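You operate a simulated robot arm through the tools that you are given. There is no shell and no other tool. Be economical: measure what you need, move in short steps, check, and stop when the job is done.

The job below is to be done with a simulated robot arm. You get a single attempt, and the scene is never put back.

## Task
Clear the letter rack, then file the three envelopes, each in the slot with its word.
Fine: the marker goes into the pen pot.

The check looks at the end state, three seconds after you hand in, the way a careful person would. Anything else that was tipped, shoved, dropped, spilled or broken makes it a failure.

## Robot
A 7-joint arm with a two-finger parallel gripper, fixed in place. Base frame: the origin is at the foot of the arm, x ahead of it, y to its left, z up. Lengths are in m, angles in degrees, forces in N, time in s.
With the tool pointing down near the work surface it reaches from about 0.2 to 0.68 m from the base axis. Its first joint turns from -66.0 to 66.0 degrees. Payload 2.4 kg.
Tool frame: the origin (TCP) lies between the finger pads and is the grasp point; the fingertips stand 0.03 m ahead of it; z points along the fingers, y is the line along which they close. Largest opening 0.094 m; finger width 0.028, thickness 0.01; the body of the gripper, 0.05 by 0.096 m, starts 0.055 m behind the TCP.
Orientation is that of the tool frame in the base frame, as a unit quaternion [x, y, z, w]. With the fingers straight down and closing along the base's y, the tool's x points along the base's -x, its y along +y and its z along -z.

## Interface
- The arm moves only by the tool apply_moves. Its argument "motion" is a list of rows, each a list of 6 numbers: the shift along the tool's x, y, z in m, then the turn, a rotation vector about the tool's x, y, z in degrees. In form: [[x, y, z, rx, ry, rz], ...]. A call has 1 to 10 rows; each row shifts and turns the commanded pose from where the row before left it, along the tool's axes as they then stand. "jaw" is the gripper command, from -1 (shut) to 1 (fully open), values between in proportion, set as the call begins (left out, the last holds). Each row takes 0.2 s and may step no farther than 0.05 m and 8.6 degrees from the row before; otherwise, or with a gripper value out of range, the whole call is refused. Where a pose cannot be reached the arm comes as near as it can. A force on the tool above 40 N (or 10 N above the force at the start of the call, whichever is more), or a blocked arm, ends the call early, and 0.2 s more pass. Each finger travels about 0.153 m/s and halts on what it meets, pressing with about 34 N; the grip force reading is that of the motor and also rises with nothing between the fingers. The clock runs only during rows and for 0.2 s after the last one: add rows that do not move to give the fingers time. The reply holds the time, the measured pose of the TCP, the force on the tool along the base axes, the opening and the grip force, in the units named above and with some noise, with the torque about the TCP (base axes, N m) and any sound that the robot's microphone picked up.
- Cameras (640 x 400 px; columns grow to the right, rows downward): "scene" is fixed at [0.0381, 0.4797, 1.4362]; the picture's right is [-0.72, -0.69, 0.00], its down [-0.45, 0.47, -0.76] and it looks along [0.53, -0.54, -0.65] (base axes); focal length 338 px, centre (320, 200). "wrist" rides on the gripper at [0.076, 0.014, -0.102] in the tool frame; the picture's right is [-0.18, 0.98, 0.00], its down [-0.75, -0.14, -0.64] and it looks along [-0.63, -0.12, 0.77] (tool axes); focal length 243 px, centre (320, 200). There is no depth. A picture from a camera that has moved, and an enlarged one, comes with that camera's place and axes in the base frame and with its lens.
- snapshot(camera): a new picture of that camera. It takes no simulated time.
- inspect(camera, box): a new picture of the part [left, top, right, bottom] of that camera's present view, enlarged. It takes no simulated time.
- finish_job(): hands the job in; it is judged then, once.

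Work in short steps. Places have to be worked out from the pictures, the camera data and where the tool is seen: move nearer, look again, correct. Check each grasp and each placing, and mend what went wrong. You have 120 turns and 84 pictures in all, those below and enlarged ones among them. Open the gripper and draw the arm clear of the work before you hand the job in, unless the task says otherwise; then end with one line.

The tools are called after "Emit:" as name(argument=value, ...) on one line, values as JSON. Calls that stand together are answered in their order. apply_moves: Moves the arm, as the interface text tells. Its arguments: {"type":"object","properties":{"motion":{"type":"array","items":{"type":"array","items":{"type":"number"}}},"jaw":{"type":"number"}},"required":["motion"]} The other tools are called the same way: snapshot (camera) takes a picture; inspect (camera, box) takes an enlarged picture of a part of a camera's view; finish_job () hands the job in.

At the start:

```text
time_s: 0.0
tool_pos: [0.3851, 0.1457, 0.9836]
orientation: [0.0, 1.0, 0.001, 0.0]
contact_force: [0.0, 0.4, 0.4]
moment: [-0.02, -0.01, 0.04]
finger_gap: 0.0941
gripper_force: 0.0
```

scene: 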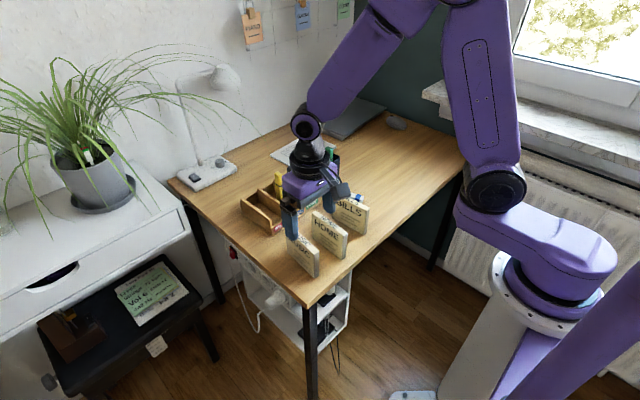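
wrist: 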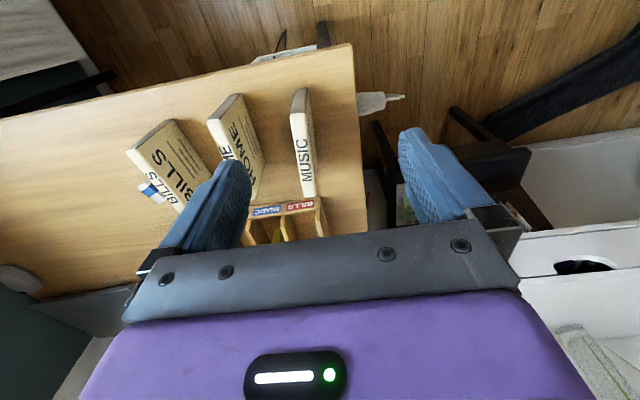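

The pictures show a desk with a slotted rack and three standing envelopes with words (MUSIC, HOME, BILLS). I enlarge the work area to see the details.

Emit:
inspect(camera="scene", box=[220, 130, 400, 290])

Emit:
inspect(camera="wrist", box=[110, 70, 370, 250])

```text
2.50 times, centred on (310, 210) of scene
camera zoom: at [0.0381, 0.4797, 1.4362], right [-0.72, -0.69, 0.0], down [-0.45, 0.47, -0.76], along [0.53, -0.54, -0.65], focal length 844 px, centre (345, 175)
```

zoom: 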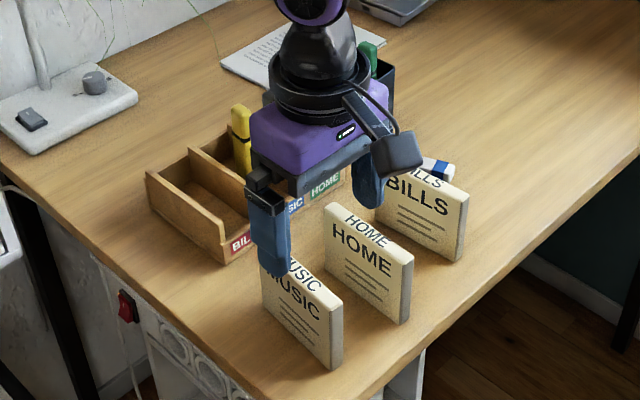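

```text
2.22 times, centred on (240, 160) of wrist
camera zoom: at [0.3094, 0.1598, 1.085], right [0.18, 0.98, 0.0], down [0.75, -0.14, 0.64], along [0.63, -0.12, -0.77], focal length 539 px, centre (498, 289)
```

zoom: 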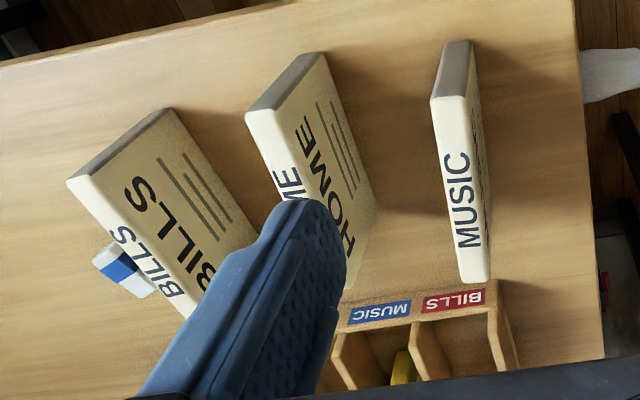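

The rack label triangulates to about (0.62, 0.06, 0.71). I pull the tool back toward the base to get a clear view of the rack from the wrist camera.

Emit:
apply_moves(motion=[[0.04, -0.03, 0, 0, 0, 0], [0.04, -0.03, 0, 0, 0, 0], [0.04, -0.03, 0, 0, 0, 0], [0.02, 0, 0, 0, 0, 0]])

Emit:
snapshot(camera="wrist")

Emit:
inspect(camera="scene", box=[220, 130, 400, 290])

```text
time_s: 1.0
tool_pos: [0.246, 0.0545, 0.9837]
orientation: [0.005, 1.0, 0.0, 0.0]
contact_force: [-2.2, 1.4, 1.0]
moment: [-0.04, -0.11, -0.02]
finger_gap: 0.0941
gripper_force: 0.0
```

```text
79 pictures are left
camera wrist: at [0.1697, 0.0701, 1.0853], right [0.19, 0.98, 0.0], down [0.75, -0.15, 0.64], along [0.63, -0.12, -0.77], focal length 243 px, centre (320, 200)
```

wrist: 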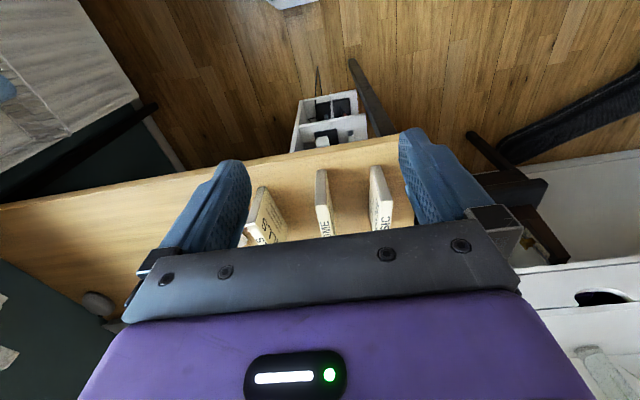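

```text
2.50 times, centred on (310, 210) of scene
camera zoom: at [0.0382, 0.4797, 1.4362], right [-0.72, -0.69, 0.0], down [-0.45, 0.47, -0.76], along [0.53, -0.54, -0.65], focal length 844 px, centre (345, 175)
```

zoom: 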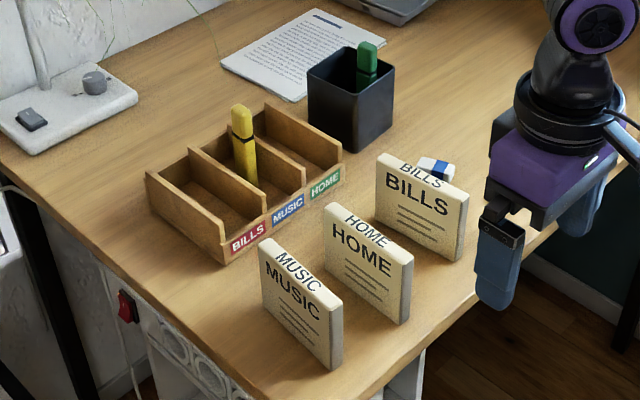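

Rough geometry: desk about z 0.72, rack x 0.61–0.755, envelopes about 0.11 long along x. I zoom onto the rack and pot, then the envelopes, for finer details.

Emit:
inspect(camera="scene", box=[255, 140, 345, 200])

Emit:
inspect(camera="scene", box=[285, 185, 375, 245])

```text
6.67 times, centred on (300, 170) of scene
camera zoom: at [0.0382, 0.4797, 1.4362], right [-0.72, -0.69, 0.0], down [-0.45, 0.47, -0.76], along [0.53, -0.54, -0.65], focal length 2251 px, centre (453, 400)
```

zoom: 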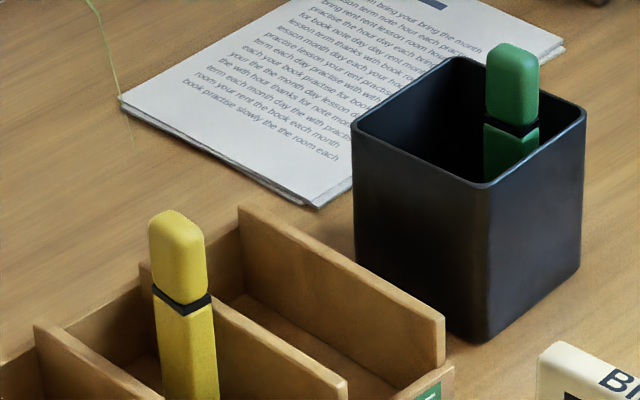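

```text
6.67 times, centred on (330, 215) of scene
camera zoom: at [0.0382, 0.4797, 1.4362], right [-0.72, -0.69, 0.0], down [-0.45, 0.47, -0.76], along [0.53, -0.54, -0.65], focal length 2251 px, centre (253, 100)
```

zoom: 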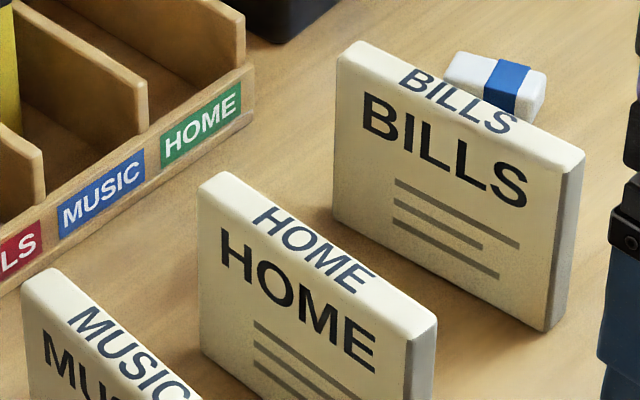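

Marker is yellow, standing in the MUSIC slot; the pot has a green one in its far right corner. I go to a bare patch of desk at (0.45, -0.28) to find the desk height by touch.

Emit:
apply_moves(motion=[[-0.0255, -0.0418, 0, 0, 0, 0], [-0.0255, -0.0418, 0, 0, 0, 0], [-0.0255, -0.0418, 0, 0, 0, 0], [-0.0255, -0.0418, 0, 0, 0, 0], [-0.0255, -0.0418, 0, 0, 0, 0], [-0.0255, -0.0418, 0, 0, 0, 0], [-0.0255, -0.0418, 0, 0, 0, 0], [-0.0255, -0.0418, 0, 0, 0, 0], [0, 0, 0.04, 0, 0, 0], [0, 0, 0.04, 0, 0, 0]], jaw=-1)

Emit:
snapshot(camera="wrist")

Emit:
snapshot(camera="scene")

```text
time_s: 3.2
tool_pos: [0.4478, -0.2799, 0.9049]
orientation: [-0.001, 1.0, 0.0, 0.0]
contact_force: [-0.4, 0.4, 0.4]
moment: [0.03, 0.01, 0.0]
finger_gap: 0.0
gripper_force: 33.1
```

```text
75 pictures are left
camera wrist: at [0.3718, -0.2655, 1.0062], right [0.18, 0.98, 0.0], down [0.75, -0.14, 0.64], along [0.63, -0.12, -0.77], focal length 243 px, centre (320, 200)
```

wrist: 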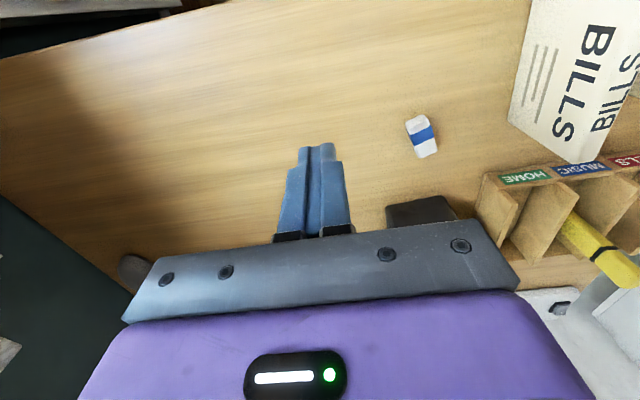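

```text
74 pictures are left
```

scene: 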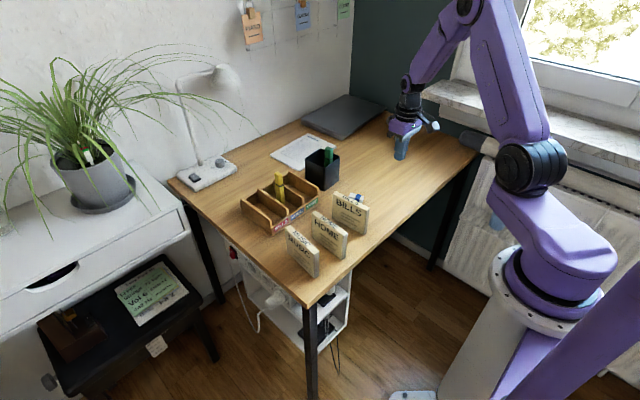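

The patch below the closed fingers is bare, with the pot and eraser off to the side. I descend in small steps until contact.

Emit:
apply_moves(motion=[[0, 0, 0.03, 0, 0, 0], [0, 0, 0.03, 0, 0, 0], [0, 0, 0.03, 0, 0, 0], [0, 0, 0.015, 0, 0, 0], [0, 0, 0.008, 0, 0, 0], [0, 0, 0.008, 0, 0, 0], [0, 0, 0.008, 0, 0, 0], [0, 0, 0.008, 0, 0, 0], [0, 0, 0.008, 0, 0, 0]])

```text
time_s: 5.0
tool_pos: [0.4487, -0.28, 0.7702]
orientation: [0.0, 1.0, 0.001, -0.002]
contact_force: [-4.2, 3.0, 14.2]
moment: [0.08, -0.05, 0.05]
finger_gap: 0.0002
gripper_force: 33.4
stopped in row 9: the force on the tool passed its limit at 60 N (the readings are from after the stop); the commanded pose is now the measured one
```

Desk top is at z ≈ 0.740; envelopes are about 0.09 high (tops at 0.83), 0.11 long, 0.018 thick. I lift off and take enlarged pictures of the rack and MUSIC to fix coordinates.

Emit:
apply_moves(motion=[[0, 0, -0.05, 0, 0, 0], [0, 0, -0.05, 0, 0, 0], [0, 0, -0.05, 0, 0, 0], [0, 0, -0.03, 0, 0, 0]], jaw=0)

Emit:
inspect(camera="scene", box=[235, 168, 335, 238])

Emit:
inspect(camera="scene", box=[265, 220, 365, 290])

```text
time_s: 6.0
tool_pos: [0.4508, -0.2795, 0.9511]
orientation: [0.001, 1.0, 0.001, 0.0]
contact_force: [0.2, 0.2, 0.3]
moment: [0.04, 0.04, -0.01]
finger_gap: 0.047
gripper_force: 0.0
```

```text
5.71 times, centred on (285, 203) of scene
camera zoom: at [0.0381, 0.4797, 1.4362], right [-0.72, -0.69, 0.0], down [-0.45, 0.47, -0.76], along [0.53, -0.54, -0.65], focal length 1929 px, centre (520, 183)
```

zoom: 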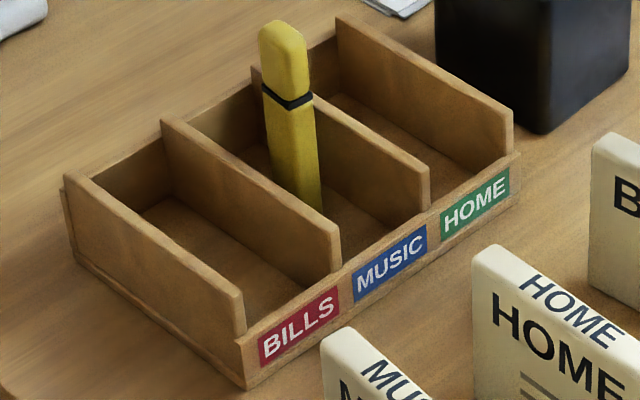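

```text
5.71 times, centred on (315, 255) of scene
camera zoom: at [0.0381, 0.4797, 1.4362], right [-0.72, -0.69, 0.0], down [-0.45, 0.47, -0.76], along [0.53, -0.54, -0.65], focal length 1929 px, centre (349, -114)
```

zoom: 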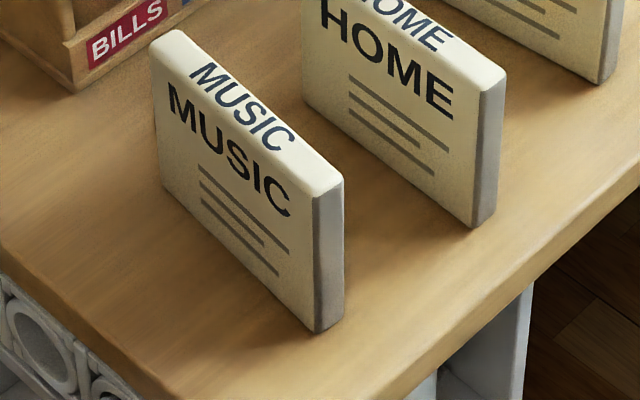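

Geometry: the marker stands near (0.65, 0.01) with its top at about 0.88. Rack interior is x≈0.597–0.722, wall tops ≈0.797; the pot centre is about (0.66, -0.178) with rim ≈0.832. I move above the marker, staying high.

Emit:
apply_moves(motion=[[-0.02, 0.0362, 0, 0, 0, 0], [-0.02, 0.0362, 0, 0, 0, 0], [-0.02, 0.0362, 0, 0, 0, 0], [-0.02, 0.0362, 0, 0, 0, 0], [-0.02, 0.0362, 0, 0, 0, 0], [-0.02, 0.0362, 0, 0, 0, 0], [-0.02, 0.0362, 0, 0, 0, 0], [-0.02, 0.0362, 0, 0, 0, 0], [0, 0, 0, 0, 0, 0]], jaw=0.5)

Emit:
snapshot(camera="wrist")

Emit:
inspect(camera="scene", box=[235, 130, 355, 210])

```text
time_s: 8.1
tool_pos: [0.6094, 0.0107, 0.9486]
orientation: [0.001, 1.0, 0.001, -0.002]
contact_force: [-0.4, 0.2, -0.2]
moment: [0.0, 0.02, -0.01]
finger_gap: 0.0703
gripper_force: 0.1
```

```text
71 pictures are left
camera wrist: at [0.5344, 0.026, 1.0514], right [0.18, 0.98, 0.0], down [0.75, -0.14, 0.64], along [0.63, -0.12, -0.77], focal length 243 px, centre (320, 200)
```

wrist: 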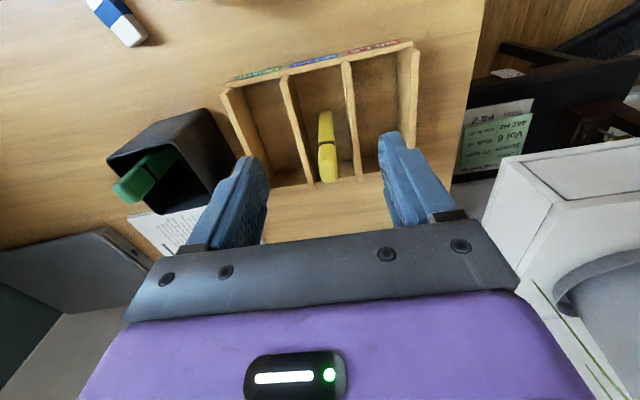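

```text
5.00 times, centred on (295, 170) of scene
camera zoom: at [0.0381, 0.4797, 1.4362], right [-0.72, -0.69, 0.0], down [-0.46, 0.47, -0.76], along [0.53, -0.54, -0.65], focal length 1688 px, centre (445, 350)
```

zoom: 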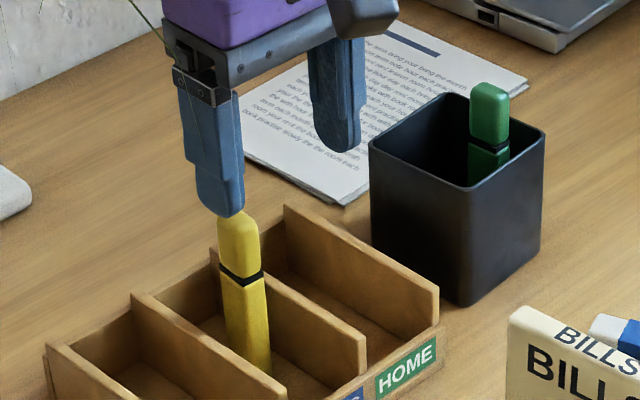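

The wrist view confirms the marker is upright at (0.647, 0.0115) and the green one stands near the robot-side wall of the pot. I move over the yellow marker and descend around it.

Emit:
apply_moves(motion=[[-0.019, 0.0005, 0, 0, 0, 0], [-0.019, 0.0005, 0, 0, 0, 0], [0, 0, 0.025, 0, 0, 0], [0, 0, 0.025, 0, 0, 0], [0, 0, 0.025, 0, 0, 0], [0, 0, 0.018, 0, 0, 0], [0, 0, 0, 0, 0, 0]])

Emit:
inspect(camera="scene", box=[235, 130, 355, 210])

Emit:
snapshot(camera="wrist")

```text
time_s: 9.7
tool_pos: [0.649, 0.0123, 0.857]
orientation: [0.001, 1.0, 0.001, 0.001]
contact_force: [0.0, 0.1, 0.1]
moment: [0.0, -0.05, -0.02]
finger_gap: 0.0705
gripper_force: 0.1
```

```text
5.00 times, centred on (295, 170) of scene
camera zoom: at [0.0381, 0.4797, 1.4362], right [-0.72, -0.69, 0.0], down [-0.45, 0.47, -0.76], along [0.53, -0.54, -0.65], focal length 1688 px, centre (445, 350)
```

zoom: 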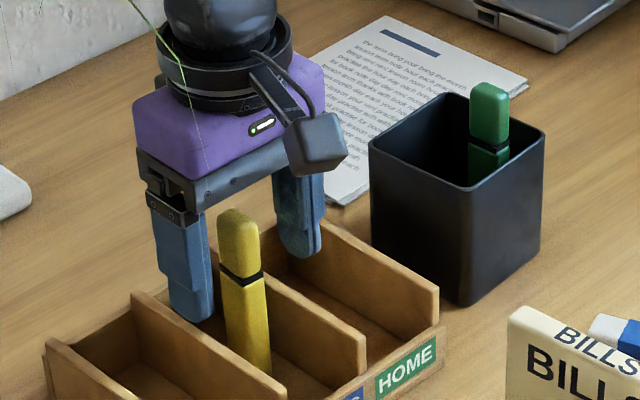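

```text
68 pictures are left
camera wrist: at [0.573, 0.0253, 0.9585], right [0.18, 0.98, 0.0], down [0.75, -0.14, 0.64], along [0.63, -0.12, -0.77], focal length 243 px, centre (320, 200)
```

wrist: 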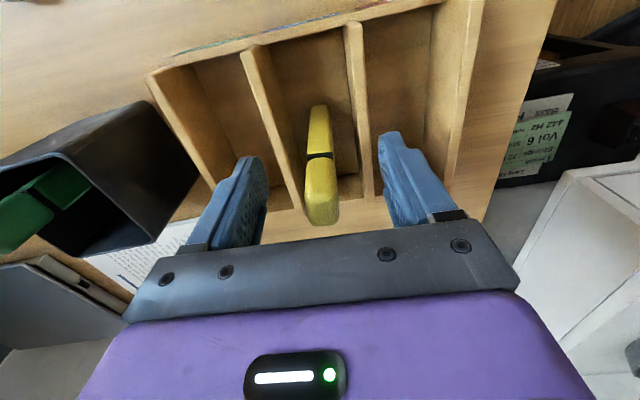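

The TCP projects at (320, 189) in the wrist picture, right on the marker cap, so it is well centred. Closing the jaws now.

Emit:
apply_moves(motion=[[0, 0, 0, 0, 0, 0], [0, 0, 0, 0, 0, 0], [0, 0, 0, 0, 0, 0]], jaw=-1)

```text
time_s: 10.4
tool_pos: [0.6477, 0.0115, 0.8576]
orientation: [0.0, 1.0, 0.001, -0.001]
contact_force: [0.4, 0.4, -0.3]
moment: [-0.02, 0.01, 0.05]
finger_gap: 0.0197
gripper_force: 33.9
```

Gap 0.0197 with grip force, so the marker is held. I lift it straight up and check.

Emit:
apply_moves(motion=[[0, 0, -0.01, 0, 0, 0], [0, 0, -0.03, 0, 0, 0], [0, 0, -0.04, 0, 0, 0], [0, 0, -0.04, 0, 0, 0], [0, 0, -0.02, 0, 0, 0], [0, 0, 0, 0, 0, 0]])

Emit:
inspect(camera="scene", box=[235, 110, 370, 200])

```text
time_s: 11.8
tool_pos: [0.649, 0.0092, 0.9981]
orientation: [-0.001, 1.0, 0.0, -0.001]
contact_force: [-0.2, 0.3, -0.6]
moment: [0.01, -0.01, 0.04]
finger_gap: 0.0195
gripper_force: 34.7
```

```text
4.44 times, centred on (302, 155) of scene
camera zoom: at [0.0381, 0.4797, 1.4362], right [-0.72, -0.69, 0.0], down [-0.45, 0.47, -0.76], along [0.53, -0.54, -0.65], focal length 1500 px, centre (398, 400)
```

zoom: 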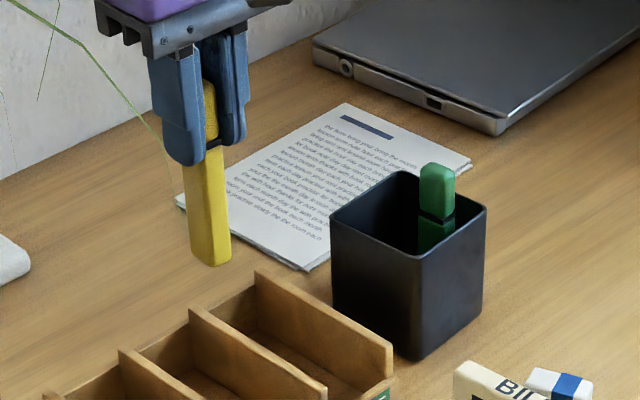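

Marker's lower end is at about z 0.89, clear of the pot rim at 0.832. I carry it over the far half of the pot.

Emit:
apply_moves(motion=[[-0.004, -0.038, 0, 0, 0, 0], [-0.005, -0.038, 0, 0, 0, 0], [-0.005, -0.038, 0, 0, 0, 0], [-0.005, -0.038, 0, 0, 0, 0], [-0.004, -0.038, 0, 0, 0, 0], [0, 0, 0, 0, 0, 0]])

Emit:
inspect(camera="scene", box=[265, 110, 370, 180])

Emit:
snapshot(camera="wrist")

```text
time_s: 13.2
tool_pos: [0.6654, -0.1793, 0.9957]
orientation: [0.0, 1.0, 0.001, -0.002]
contact_force: [-0.1, -0.9, -0.3]
moment: [0.01, 0.03, 0.01]
finger_gap: 0.0195
gripper_force: 34.2
out of reach, approached as far as the arm can: row 5
```

```text
5.71 times, centred on (318, 145) of scene
camera zoom: at [0.0381, 0.4797, 1.4362], right [-0.72, -0.69, 0.0], down [-0.45, 0.47, -0.76], along [0.53, -0.54, -0.65], focal length 1929 px, centre (334, 514)
```

zoom: 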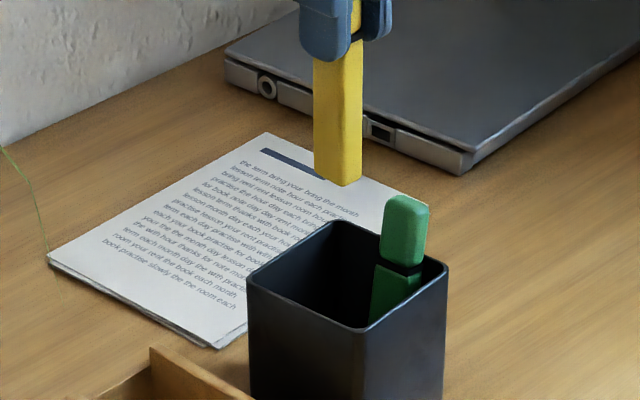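

```text
65 pictures are left
camera wrist: at [0.5906, -0.1646, 1.0977], right [0.18, 0.98, 0.0], down [0.76, -0.14, 0.64], along [0.63, -0.12, -0.77], focal length 243 px, centre (320, 200)
```

wrist: 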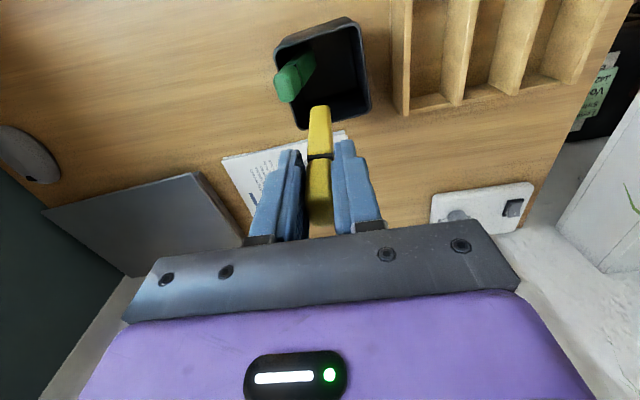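

Pot rim seen from above centres at about (0.655, -0.172) with the green marker at (0.643, -0.203). The yellow should drop at about (0.667, -0.155); I shift and lower partway.

Emit:
apply_moves(motion=[[0, 0.024, 0, 0, 0, 0], [0, 0, 0.025, 0, 0, 0], [0, 0, 0.02, 0, 0, 0], [0, 0, 0, 0, 0, 0]])

Emit:
inspect(camera="scene", box=[265, 110, 370, 180])

Emit:
snapshot(camera="wrist")

```text
time_s: 14.2
tool_pos: [0.6665, -0.1524, 0.9514]
orientation: [0.0, 1.0, 0.0, -0.001]
contact_force: [-0.9, -0.7, 0.1]
moment: [-0.01, 0.0, 0.0]
finger_gap: 0.0199
gripper_force: 33.6
```

```text
5.71 times, centred on (318, 145) of scene
camera zoom: at [0.0381, 0.4797, 1.4362], right [-0.72, -0.69, 0.0], down [-0.45, 0.47, -0.76], along [0.53, -0.54, -0.65], focal length 1929 px, centre (334, 514)
```

zoom: 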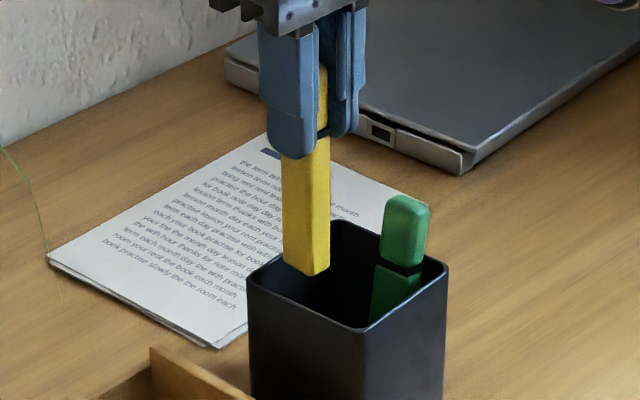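

```text
63 pictures are left
camera wrist: at [0.5898, -0.1394, 1.052], right [0.18, 0.98, 0.0], down [0.75, -0.14, 0.64], along [0.63, -0.12, -0.77], focal length 243 px, centre (320, 200)
```

wrist: 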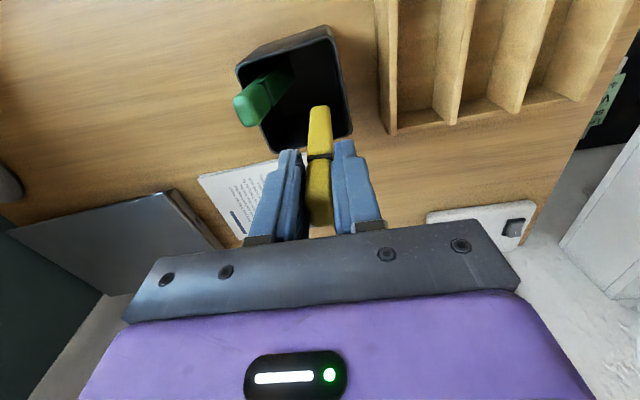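

The marker's end hovers just inside the rim's far +y corner with several mm margin. I nudge it 4 mm inward and lower it into the pot.

Emit:
apply_moves(motion=[[0.003, -0.004, 0, 0, 0, 0], [0, 0, 0.02, 0, 0, 0], [0, 0, 0.02, 0, 0, 0], [0, 0, 0.02, 0, 0, 0], [0, 0, 0.02, 0, 0, 0], [0, 0, 0.006, 0, 0, 0], [0, 0, 0, 0, 0, 0]])

Emit:
inspect(camera="scene", box=[265, 110, 370, 180])

```text
time_s: 15.8
tool_pos: [0.6626, -0.1576, 0.8638]
orientation: [-0.001, 1.0, 0.002, -0.001]
contact_force: [0.2, -0.3, 0.1]
moment: [0.01, -0.01, -0.01]
finger_gap: 0.0199
gripper_force: 34.0
```

```text
5.71 times, centred on (318, 145) of scene
camera zoom: at [0.0381, 0.4797, 1.4362], right [-0.72, -0.69, 0.0], down [-0.45, 0.47, -0.76], along [0.53, -0.54, -0.65], focal length 1929 px, centre (334, 514)
```

zoom: 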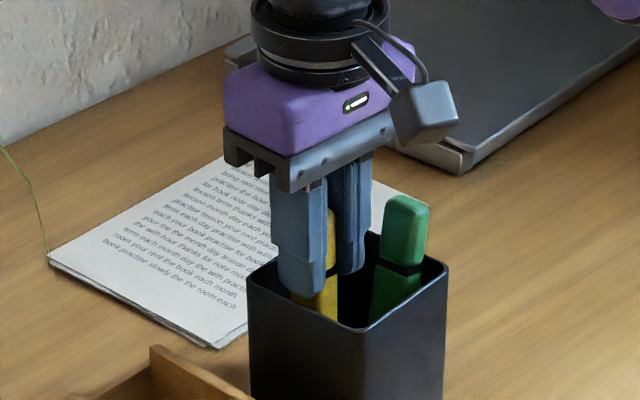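

The marker is inside the pot, bottom about 1 cm above the floor. I shift 5 mm away from the wall, lower slightly, and release with a small opening.

Emit:
apply_moves(motion=[[0, -0.005, 0, 0, 0, 0], [0, 0, 0.006, 0, 0, 0], [0, 0, 0, 0, 0, 0]])

Emit:
apply_moves(motion=[[0, 0, 0, 0, 0, 0], [0, 0, -0.01, 0, 0, 0], [0, 0, -0.03, 0, 0, 0], [0, 0, -0.04, 0, 0, 0], [0, 0, -0.04, 0, 0, 0], [0, 0, 0, 0, 0, 0]], jaw=-0.36)

Emit:
inspect(camera="scene", box=[265, 110, 370, 180])

```text
time_s: 16.6
tool_pos: [0.6625, -0.1626, 0.8581]
orientation: [0.001, 1.0, -0.001, 0.0]
contact_force: [0.2, 0.1, -0.4]
moment: [0.01, -0.03, 0.01]
finger_gap: 0.0198
gripper_force: 33.9
```

```text
time_s: 18.1
tool_pos: [0.6624, -0.1624, 0.9783]
orientation: [0.0, 1.0, 0.001, -0.001]
contact_force: [0.2, -0.3, 0.5]
moment: [0.01, -0.01, 0.0]
finger_gap: 0.0302
gripper_force: 0.0
```

```text
5.71 times, centred on (318, 145) of scene
camera zoom: at [0.0381, 0.4797, 1.4362], right [-0.72, -0.69, 0.0], down [-0.45, 0.47, -0.76], along [0.53, -0.54, -0.65], focal length 1929 px, centre (334, 514)
```

zoom: 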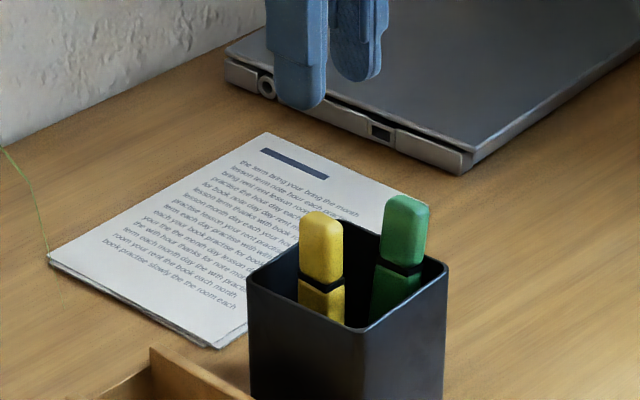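

Both markers stand in the pot. Next is HOME: I move above it at about (0.446, 0.023), turning to its yaw of −3°, and look.

Emit:
apply_moves(motion=[[0.036, 0.031, 0, 0, 0, 0], [0.036, 0.031, 0, 0, 0, 0], [0.036, 0.031, 0, 0, 0, 0], [0.036, 0.031, 0, 0, 0, 0], [0.036, 0.031, 0, 0, 0, 0], [0.036, 0.031, 0, 0, 0, 0], [0, 0, 0.03, 0, 0, 3], [0, 0, 0.03, 0, 0, 0], [0, 0, 0, 0, 0, 0]], jaw=0.3)

Emit:
snapshot(camera="wrist")

Emit:
inspect(camera="scene", box=[265, 180, 385, 260])

```text
time_s: 20.1
tool_pos: [0.4501, 0.0223, 0.9193]
orientation: [0.027, 1.0, 0.001, 0.0]
contact_force: [1.1, 0.3, -0.7]
moment: [0.01, 0.02, 0.0]
finger_gap: 0.061
gripper_force: 0.0
```

```text
60 pictures are left
camera wrist: at [0.3745, 0.0413, 1.0212], right [0.24, 0.97, 0.0], down [0.75, -0.18, 0.64], along [0.62, -0.15, -0.77], focal length 243 px, centre (320, 200)
```

wrist: 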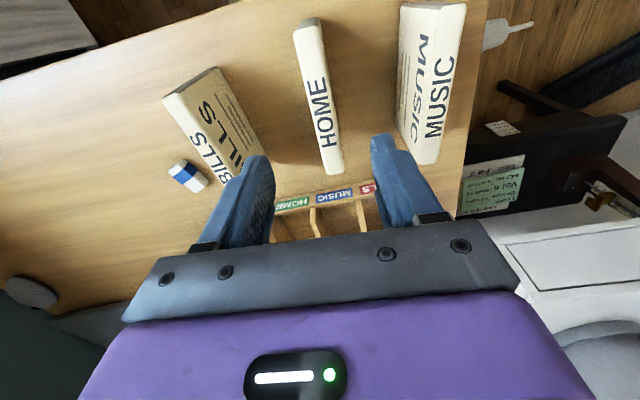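

```text
5.00 times, centred on (325, 220) of scene
camera zoom: at [0.0381, 0.4797, 1.4362], right [-0.72, -0.69, 0.0], down [-0.45, 0.47, -0.76], along [0.53, -0.54, -0.65], focal length 1688 px, centre (295, 100)
```

zoom: 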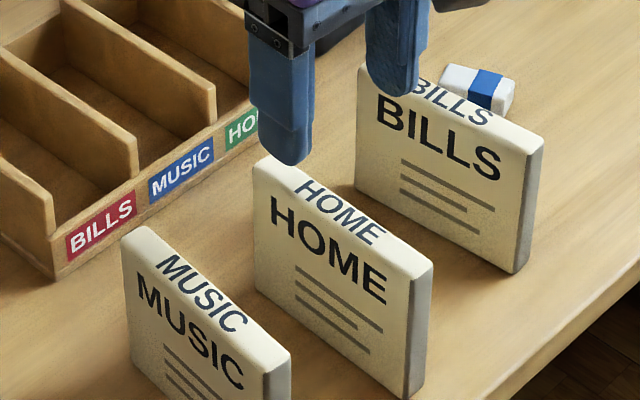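

HOME sits well centred between the fingers (offset ~6 mm in x, 1 mm in y, ~1.5° yaw). I correct and descend to TCP z ≈ 0.823.

Emit:
apply_moves(motion=[[0.005, 0.001, 0, 0, 0, -1.3], [0, 0, 0.03, 0, 0, 0], [0, 0, 0.03, 0, 0, 0], [0, 0, 0.025, 0, 0, 0], [0, 0, 0.012, 0, 0, 0], [0, 0, 0, 0, 0, 0]])

Emit:
snapshot(camera="wrist")

```text
time_s: 21.4
tool_pos: [0.4419, 0.0244, 0.8223]
orientation: [0.015, 1.0, 0.001, 0.001]
contact_force: [-0.5, -0.1, -0.2]
moment: [-0.01, -0.01, 0.01]
finger_gap: 0.0612
gripper_force: 0.1
```

```text
58 pictures are left
camera wrist: at [0.367, 0.0416, 0.9237], right [0.21, 0.98, 0.0], down [0.75, -0.16, 0.64], along [0.63, -0.14, -0.77], focal length 243 px, centre (320, 200)
```

wrist: 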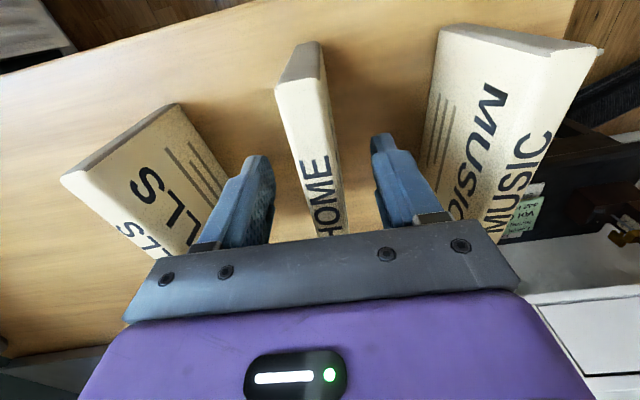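

The envelope's near end is 0.055 from the TCP, i.e. the grip is at its middle. I close the jaws.

Emit:
apply_moves(motion=[[0, 0, 0, 0, 0, 0], [0, 0, 0, 0, 0, 0], [0, 0, 0, 0, 0, 0]], jaw=-1)

Emit:
apply_moves(motion=[[0, 0, -0.01, 0, 0, 0], [0, 0, -0.03, 0, 0, 0], [0, 0, -0.04, 0, 0, 0], [0, 0, -0.03, 0, 0, 0], [0, 0, 0, 0, 0, 0]])

Emit:
inspect(camera="scene", box=[235, 150, 385, 250])

```text
time_s: 22.2
tool_pos: [0.4431, 0.0252, 0.8216]
orientation: [0.015, 1.0, 0.002, 0.0]
contact_force: [-1.3, 0.2, 0.6]
moment: [-0.04, 0.03, 0.05]
finger_gap: 0.0217
gripper_force: 34.4
```

```text
time_s: 23.4
tool_pos: [0.4436, 0.0231, 0.9332]
orientation: [0.015, 1.0, 0.0, -0.001]
contact_force: [-0.3, -0.1, -0.8]
moment: [0.0, -0.03, 0.0]
finger_gap: 0.0218
gripper_force: 34.0
```

```text
4.00 times, centred on (310, 200) of scene
camera zoom: at [0.0381, 0.4797, 1.4362], right [-0.72, -0.69, 0.0], down [-0.45, 0.47, -0.76], along [0.53, -0.54, -0.65], focal length 1350 px, centre (360, 200)
```

zoom: 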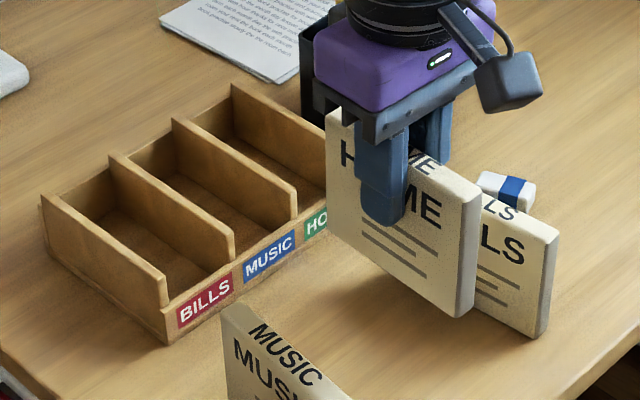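

HOME is held upright and clears everything. I carry it to above the HOME slot (centre y ≈ −0.053), aligning yaw to the rack.

Emit:
apply_moves(motion=[[0, 0, -0.015, 0, 0, -2.0], [-0.042, -0.015, 0, 0, 0, 0], [-0.042, -0.015, 0, 0, 0, 0], [-0.042, -0.015, 0, 0, 0, 0], [-0.042, -0.015, 0, 0, 0, 0], [-0.044, -0.016, 0, 0, 0, 0], [0, 0, 0, 0, 0, 0]])

Emit:
snapshot(camera="wrist")

Emit:
inspect(camera="scene", box=[235, 130, 355, 210])

```text
time_s: 25.1
tool_pos: [0.6546, -0.0521, 0.9463]
orientation: [-0.002, 1.0, 0.001, -0.001]
contact_force: [-0.2, -0.2, -0.5]
moment: [0.0, -0.02, 0.01]
finger_gap: 0.0216
gripper_force: 34.1
```

```text
56 pictures are left
camera wrist: at [0.5787, -0.0381, 1.0487], right [0.18, 0.98, 0.0], down [0.76, -0.14, 0.64], along [0.63, -0.11, -0.77], focal length 243 px, centre (320, 200)
```

wrist: 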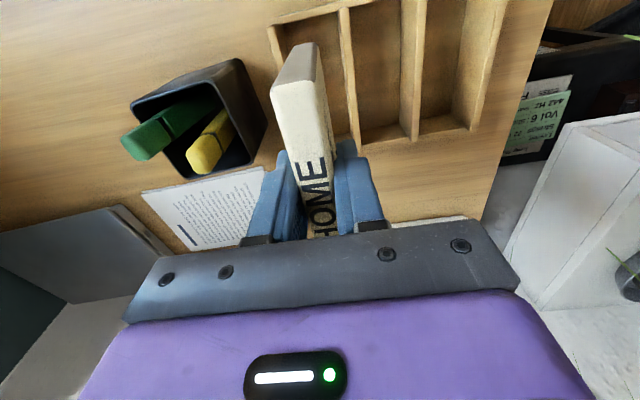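

```text
5.00 times, centred on (295, 170) of scene
camera zoom: at [0.0382, 0.4797, 1.4362], right [-0.72, -0.69, 0.0], down [-0.45, 0.47, -0.76], along [0.53, -0.54, -0.65], focal length 1688 px, centre (445, 350)
```

zoom: 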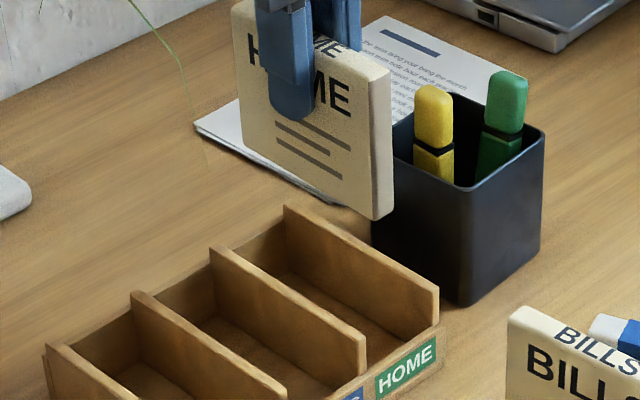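

I enlarge the wrist view of the rack to find the slot's front-to-back interior before lowering.

Emit:
inspect(camera="wrist", box=[255, 0, 515, 160])

```text
2.46 times, centred on (385, 80) of wrist
camera zoom: at [0.5787, -0.0381, 1.0487], right [0.18, 0.98, 0.0], down [0.76, -0.14, 0.64], along [0.63, -0.11, -0.77], focal length 597 px, centre (160, 495)
```

zoom: 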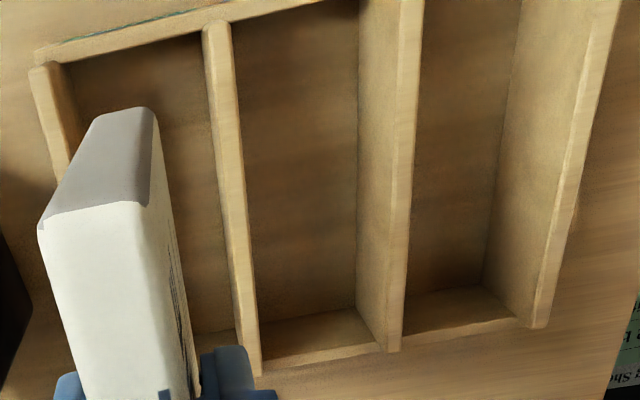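

Slot interior is x≈0.592–0.721, y≈−0.077…−0.024; the envelope spans x 0.601–0.713 at y≈−0.052. It fits, so I lower it toward the rack floor.

Emit:
apply_moves(motion=[[0, 0.001, 0.03, 0, 0, 0], [0, 0, 0.03, 0, 0, 0], [0, 0, 0.025, 0, 0, 0], [0, 0, 0.02, 0, 0, 0], [0, 0, 0, 0, 0, 0]])

Emit:
inspect(camera="scene", box=[235, 140, 355, 220])

```text
time_s: 26.2
tool_pos: [0.6536, -0.0484, 0.8408]
orientation: [-0.003, 1.0, 0.001, 0.0]
contact_force: [-0.4, -0.3, -0.1]
moment: [0.01, 0.03, 0.0]
finger_gap: 0.0218
gripper_force: 34.1
```

```text
5.00 times, centred on (295, 180) of scene
camera zoom: at [0.0381, 0.4797, 1.4362], right [-0.72, -0.69, 0.0], down [-0.45, 0.47, -0.76], along [0.53, -0.54, -0.65], focal length 1688 px, centre (445, 300)
```

zoom: 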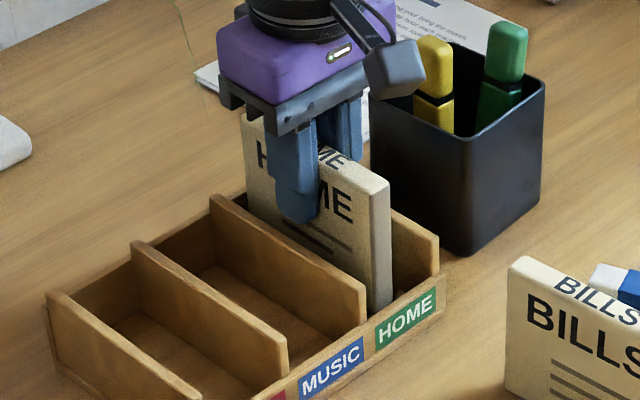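

HOME is inside its slot with its bottom about 1 cm above the floor. I lower in small steps till it settles.

Emit:
apply_moves(motion=[[0, -0.001, 0.005, 0, 0, 0], [0, 0, 0.003, 0, 0, 0], [0, 0, 0.002, 0, 0, 0], [0, 0, 0, 0, 0, 0]])

```text
time_s: 27.2
tool_pos: [0.6545, -0.0496, 0.8326]
orientation: [-0.003, 1.0, 0.0, -0.001]
contact_force: [-1.2, 0.0, -0.7]
moment: [0.03, -0.03, -0.01]
finger_gap: 0.0214
gripper_force: 33.8
```

No contact yet at about z 0.751; a few 1.5 mm steps more.

Emit:
apply_moves(motion=[[0, 0, 0.002, 0, 0, 0], [0, 0, 0.0015, 0, 0, 0], [0, 0, 0.0015, 0, 0, 0], [0, 0, 0, 0, 0, 0]])

```text
time_s: 28.2
tool_pos: [0.6548, -0.0496, 0.8302]
orientation: [-0.003, 1.0, 0.0, 0.002]
contact_force: [-11.6, 1.3, 34.7]
moment: [0.06, 0.09, 0.01]
finger_gap: 0.022
gripper_force: 33.9
```

Contact: it rests on the rack floor. I relieve the push by 2 mm, open slightly, and lift away.

Emit:
apply_moves(motion=[[0, 0, -0.0025, 0, 0, 0], [0, 0, 0, 0, 0, 0]])

Emit:
apply_moves(motion=[[0, 0, 0, 0, 0, 0], [0, 0, 0, 0, 0, 0], [0, 0, -0.02, 0, 0, 0], [0, 0, -0.04, 0, 0, 0], [0, 0, -0.05, 0, 0, 0], [0, 0, 0, 0, 0, 0]], jaw=-0.15)

Emit:
inspect(camera="scene", box=[235, 140, 355, 220])

```text
time_s: 28.9
tool_pos: [0.6549, -0.0497, 0.8291]
orientation: [-0.003, 1.0, -0.001, 0.002]
contact_force: [2.9, 1.1, 16.5]
moment: [0.02, -0.7, -0.01]
finger_gap: 0.0215
gripper_force: 34.1
```

```text
time_s: 30.2
tool_pos: [0.653, -0.0518, 0.9378]
orientation: [-0.003, 1.0, 0.0, 0.0]
contact_force: [-0.5, -0.6, -0.2]
moment: [-0.03, 0.02, -0.02]
finger_gap: 0.04
gripper_force: 0.1
```

```text
5.00 times, centred on (295, 180) of scene
camera zoom: at [0.0381, 0.4797, 1.4362], right [-0.72, -0.69, 0.0], down [-0.45, 0.47, -0.76], along [0.53, -0.54, -0.65], focal length 1688 px, centre (445, 300)
```

zoom: 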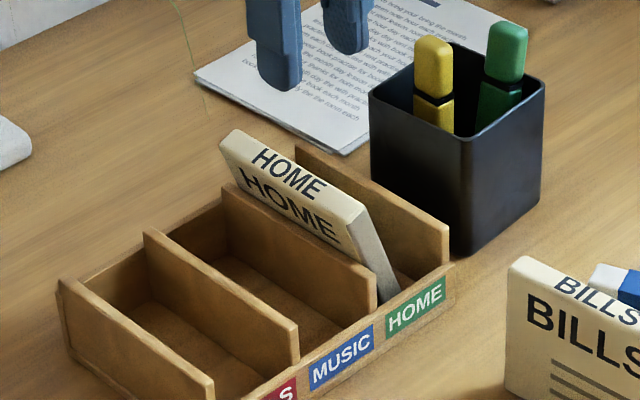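

HOME is in its slot but leaning, and the rack appears to have shifted a little. I take the same crop as before to measure that shift.

Emit:
inspect(camera="scene", box=[235, 168, 335, 238])

Emit:
snapshot(camera="wrist")

```text
5.71 times, centred on (285, 203) of scene
camera zoom: at [0.0381, 0.4797, 1.4362], right [-0.72, -0.69, 0.0], down [-0.45, 0.47, -0.76], along [0.53, -0.54, -0.65], focal length 1929 px, centre (520, 183)
```

zoom: 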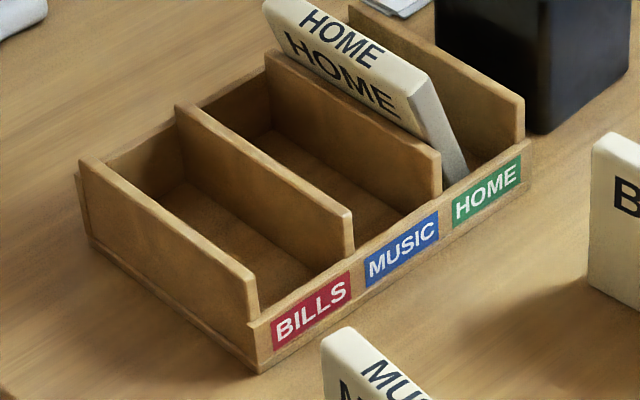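

```text
50 pictures are left
camera wrist: at [0.5784, -0.0377, 1.0397], right [0.18, 0.98, 0.0], down [0.76, -0.14, 0.64], along [0.63, -0.11, -0.77], focal length 243 px, centre (320, 200)
```

wrist: 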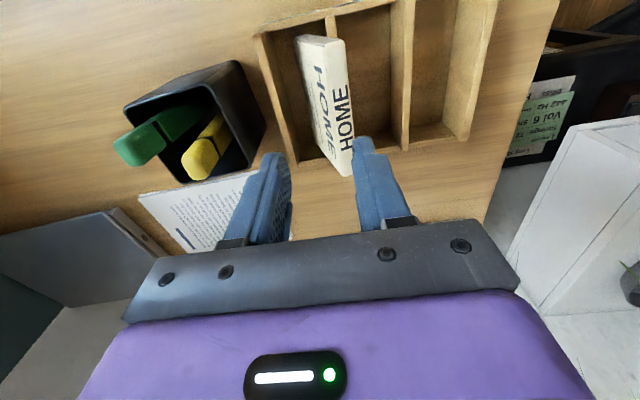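

The rack slid about 13 mm toward −y (likely a finger against its wall on opening), and HOME leans on the divider. I regrasp HOME from above with the fingertips kept higher, so I can stand it up and nudge the rack back.

Emit:
apply_moves(motion=[[0, 0.011, 0, 0, 0, 0], [0, 0, 0.03, 0, 0, 0], [0, 0, 0.03, 0, 0, 0], [0, 0, 0.025, 0, 0, 0], [0, 0, 0, 0, 0, 0]], jaw=0.2)

Emit:
snapshot(camera="wrist")

Emit:
inspect(camera="scene", box=[235, 140, 355, 220])

```text
time_s: 31.4
tool_pos: [0.6552, -0.0404, 0.854]
orientation: [-0.004, 1.0, 0.0, 0.0]
contact_force: [-0.6, 0.2, -0.6]
moment: [0.02, -0.04, -0.03]
finger_gap: 0.0562
gripper_force: 0.1
```

```text
49 pictures are left
camera wrist: at [0.579, -0.0257, 0.9552], right [0.18, 0.98, 0.0], down [0.75, -0.14, 0.64], along [0.63, -0.11, -0.77], focal length 243 px, centre (320, 200)
```

wrist: 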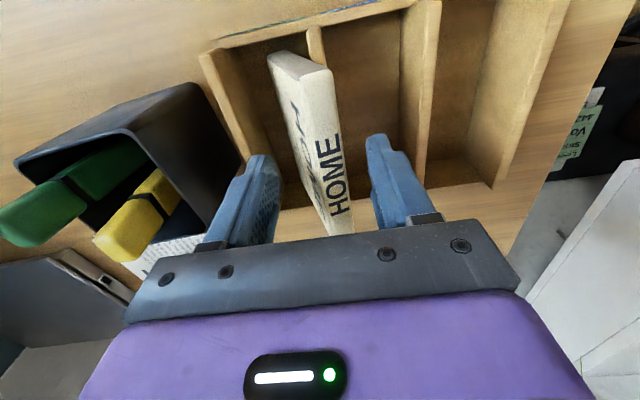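

```text
5.00 times, centred on (295, 180) of scene
camera zoom: at [0.0381, 0.4797, 1.4362], right [-0.72, -0.69, 0.0], down [-0.45, 0.47, -0.76], along [0.53, -0.54, -0.65], focal length 1688 px, centre (445, 300)
```

zoom: 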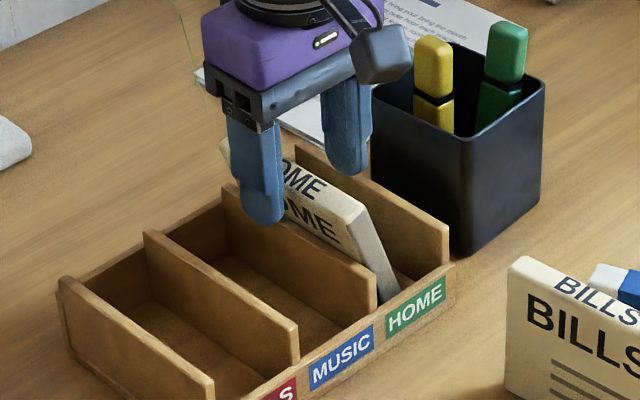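

HOME's top lies between the fingers. I descend 14 mm (tips at ~0.81, above the walls) and close.

Emit:
apply_moves(motion=[[0, 0, 0.014, 0, 0, 0], [0, 0, 0, 0, 0, 0]])

Emit:
apply_moves(motion=[[0, 0, 0, 0, 0, 0], [0, 0, 0, 0, 0, 0], [0, 0, 0, 0, 0, 0]], jaw=-1)

Emit:
inspect(camera="scene", box=[235, 140, 355, 220])

```text
time_s: 32.0
tool_pos: [0.6538, -0.0385, 0.8408]
orientation: [-0.003, 1.0, 0.001, -0.002]
contact_force: [0.0, -0.3, 0.0]
moment: [0.0, -0.02, 0.01]
finger_gap: 0.0564
gripper_force: 0.0
```

```text
time_s: 32.9
tool_pos: [0.6534, -0.039, 0.8407]
orientation: [-0.003, 1.0, 0.0, 0.0]
contact_force: [0.1, -3.8, 2.1]
moment: [-0.1, -0.17, 0.06]
finger_gap: 0.0218
gripper_force: 34.1
```

```text
5.00 times, centred on (295, 180) of scene
camera zoom: at [0.0381, 0.4796, 1.4362], right [-0.72, -0.69, 0.0], down [-0.45, 0.47, -0.76], along [0.53, -0.54, -0.65], focal length 1688 px, centre (445, 300)
```

zoom: 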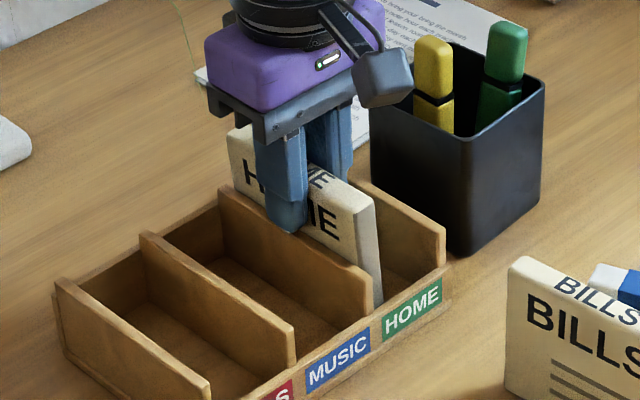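

HOME is upright in the grip and presses the divider, the rack having come back ~5 mm. I lift 3 mm and push the rack gently a further 6 mm in +y, then check.

Emit:
apply_moves(motion=[[0, 0, -0.003, 0, 0, 0], [0, 0.003, 0, 0, 0, 0], [0, 0.003, 0, 0, 0, 0], [0, 0, 0, 0, 0, 0]])

Emit:
inspect(camera="scene", box=[235, 168, 335, 238])

```text
time_s: 33.9
tool_pos: [0.6544, -0.0327, 0.8425]
orientation: [-0.003, 1.0, 0.0, -0.001]
contact_force: [-0.3, -3.5, -0.3]
moment: [-0.11, 0.0, -0.02]
finger_gap: 0.0217
gripper_force: 33.9
```

```text
5.71 times, centred on (285, 203) of scene
camera zoom: at [0.0381, 0.4796, 1.4362], right [-0.72, -0.69, 0.0], down [-0.45, 0.47, -0.76], along [0.53, -0.54, -0.65], focal length 1929 px, centre (520, 183)
```

zoom: 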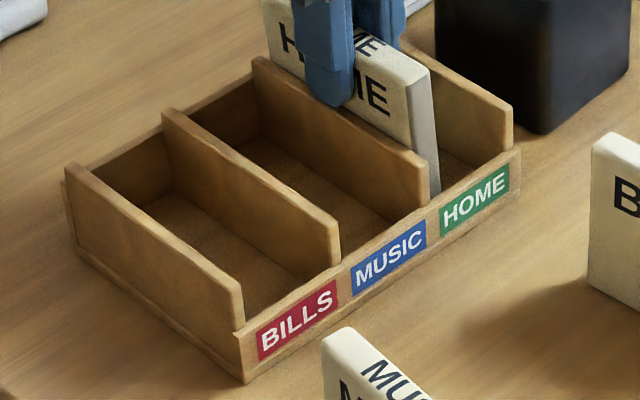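

The rack is back essentially at its original place. I recentre HOME in the slot, set it down and release with the tips above the walls.

Emit:
apply_moves(motion=[[0, -0.006, 0, 0, 0, 0], [0, -0.006, 0, 0, 0, 0], [0, -0.006, 0, 0, 0, 0], [0, 0, 0.0015, 0, 0, 0], [0, 0, 0.001, 0, 0, 0], [0, 0, 0, 0, 0, 0]])

```text
time_s: 35.2
tool_pos: [0.6542, -0.0506, 0.8404]
orientation: [-0.003, 1.0, 0.0, -0.001]
contact_force: [0.2, -0.5, -0.2]
moment: [-0.03, 0.0, 0.02]
finger_gap: 0.0218
gripper_force: 34.1
```

No load on it, so it hovers at most a millimetre. I go down 1 mm more and open to 0.032.

Emit:
apply_moves(motion=[[0, 0, 0.001, 0, 0, 0], [0, 0, 0, 0, 0, 0]])

Emit:
apply_moves(motion=[[0, 0, 0, 0, 0, 0], [0, 0, 0, 0, 0, 0]], jaw=-0.36)

Emit:
inspect(camera="scene", box=[235, 140, 355, 220])

```text
time_s: 35.9
tool_pos: [0.6533, -0.0502, 0.8401]
orientation: [-0.003, 1.0, 0.0, -0.001]
contact_force: [-2.4, -1.1, 7.0]
moment: [-0.14, -0.04, -0.02]
finger_gap: 0.0214
gripper_force: 33.7
```

```text
time_s: 36.5
tool_pos: [0.6532, -0.05, 0.8387]
orientation: [-0.003, 1.0, 0.001, -0.001]
contact_force: [-0.3, -0.2, -0.6]
moment: [-0.03, 0.01, 0.01]
finger_gap: 0.0301
gripper_force: 0.0
```

```text
5.00 times, centred on (295, 180) of scene
camera zoom: at [0.0381, 0.4797, 1.4362], right [-0.72, -0.69, 0.0], down [-0.45, 0.47, -0.76], along [0.53, -0.54, -0.65], focal length 1688 px, centre (445, 300)
```

zoom: 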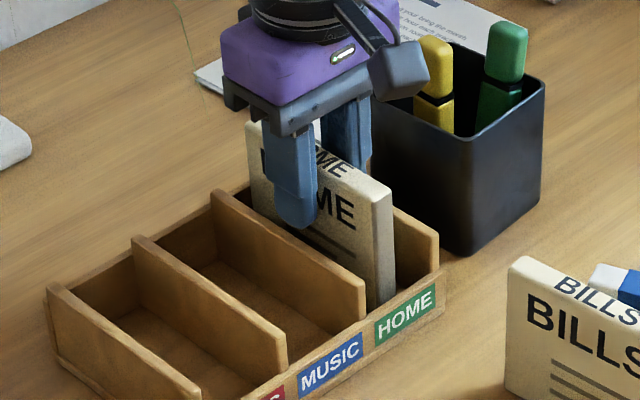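

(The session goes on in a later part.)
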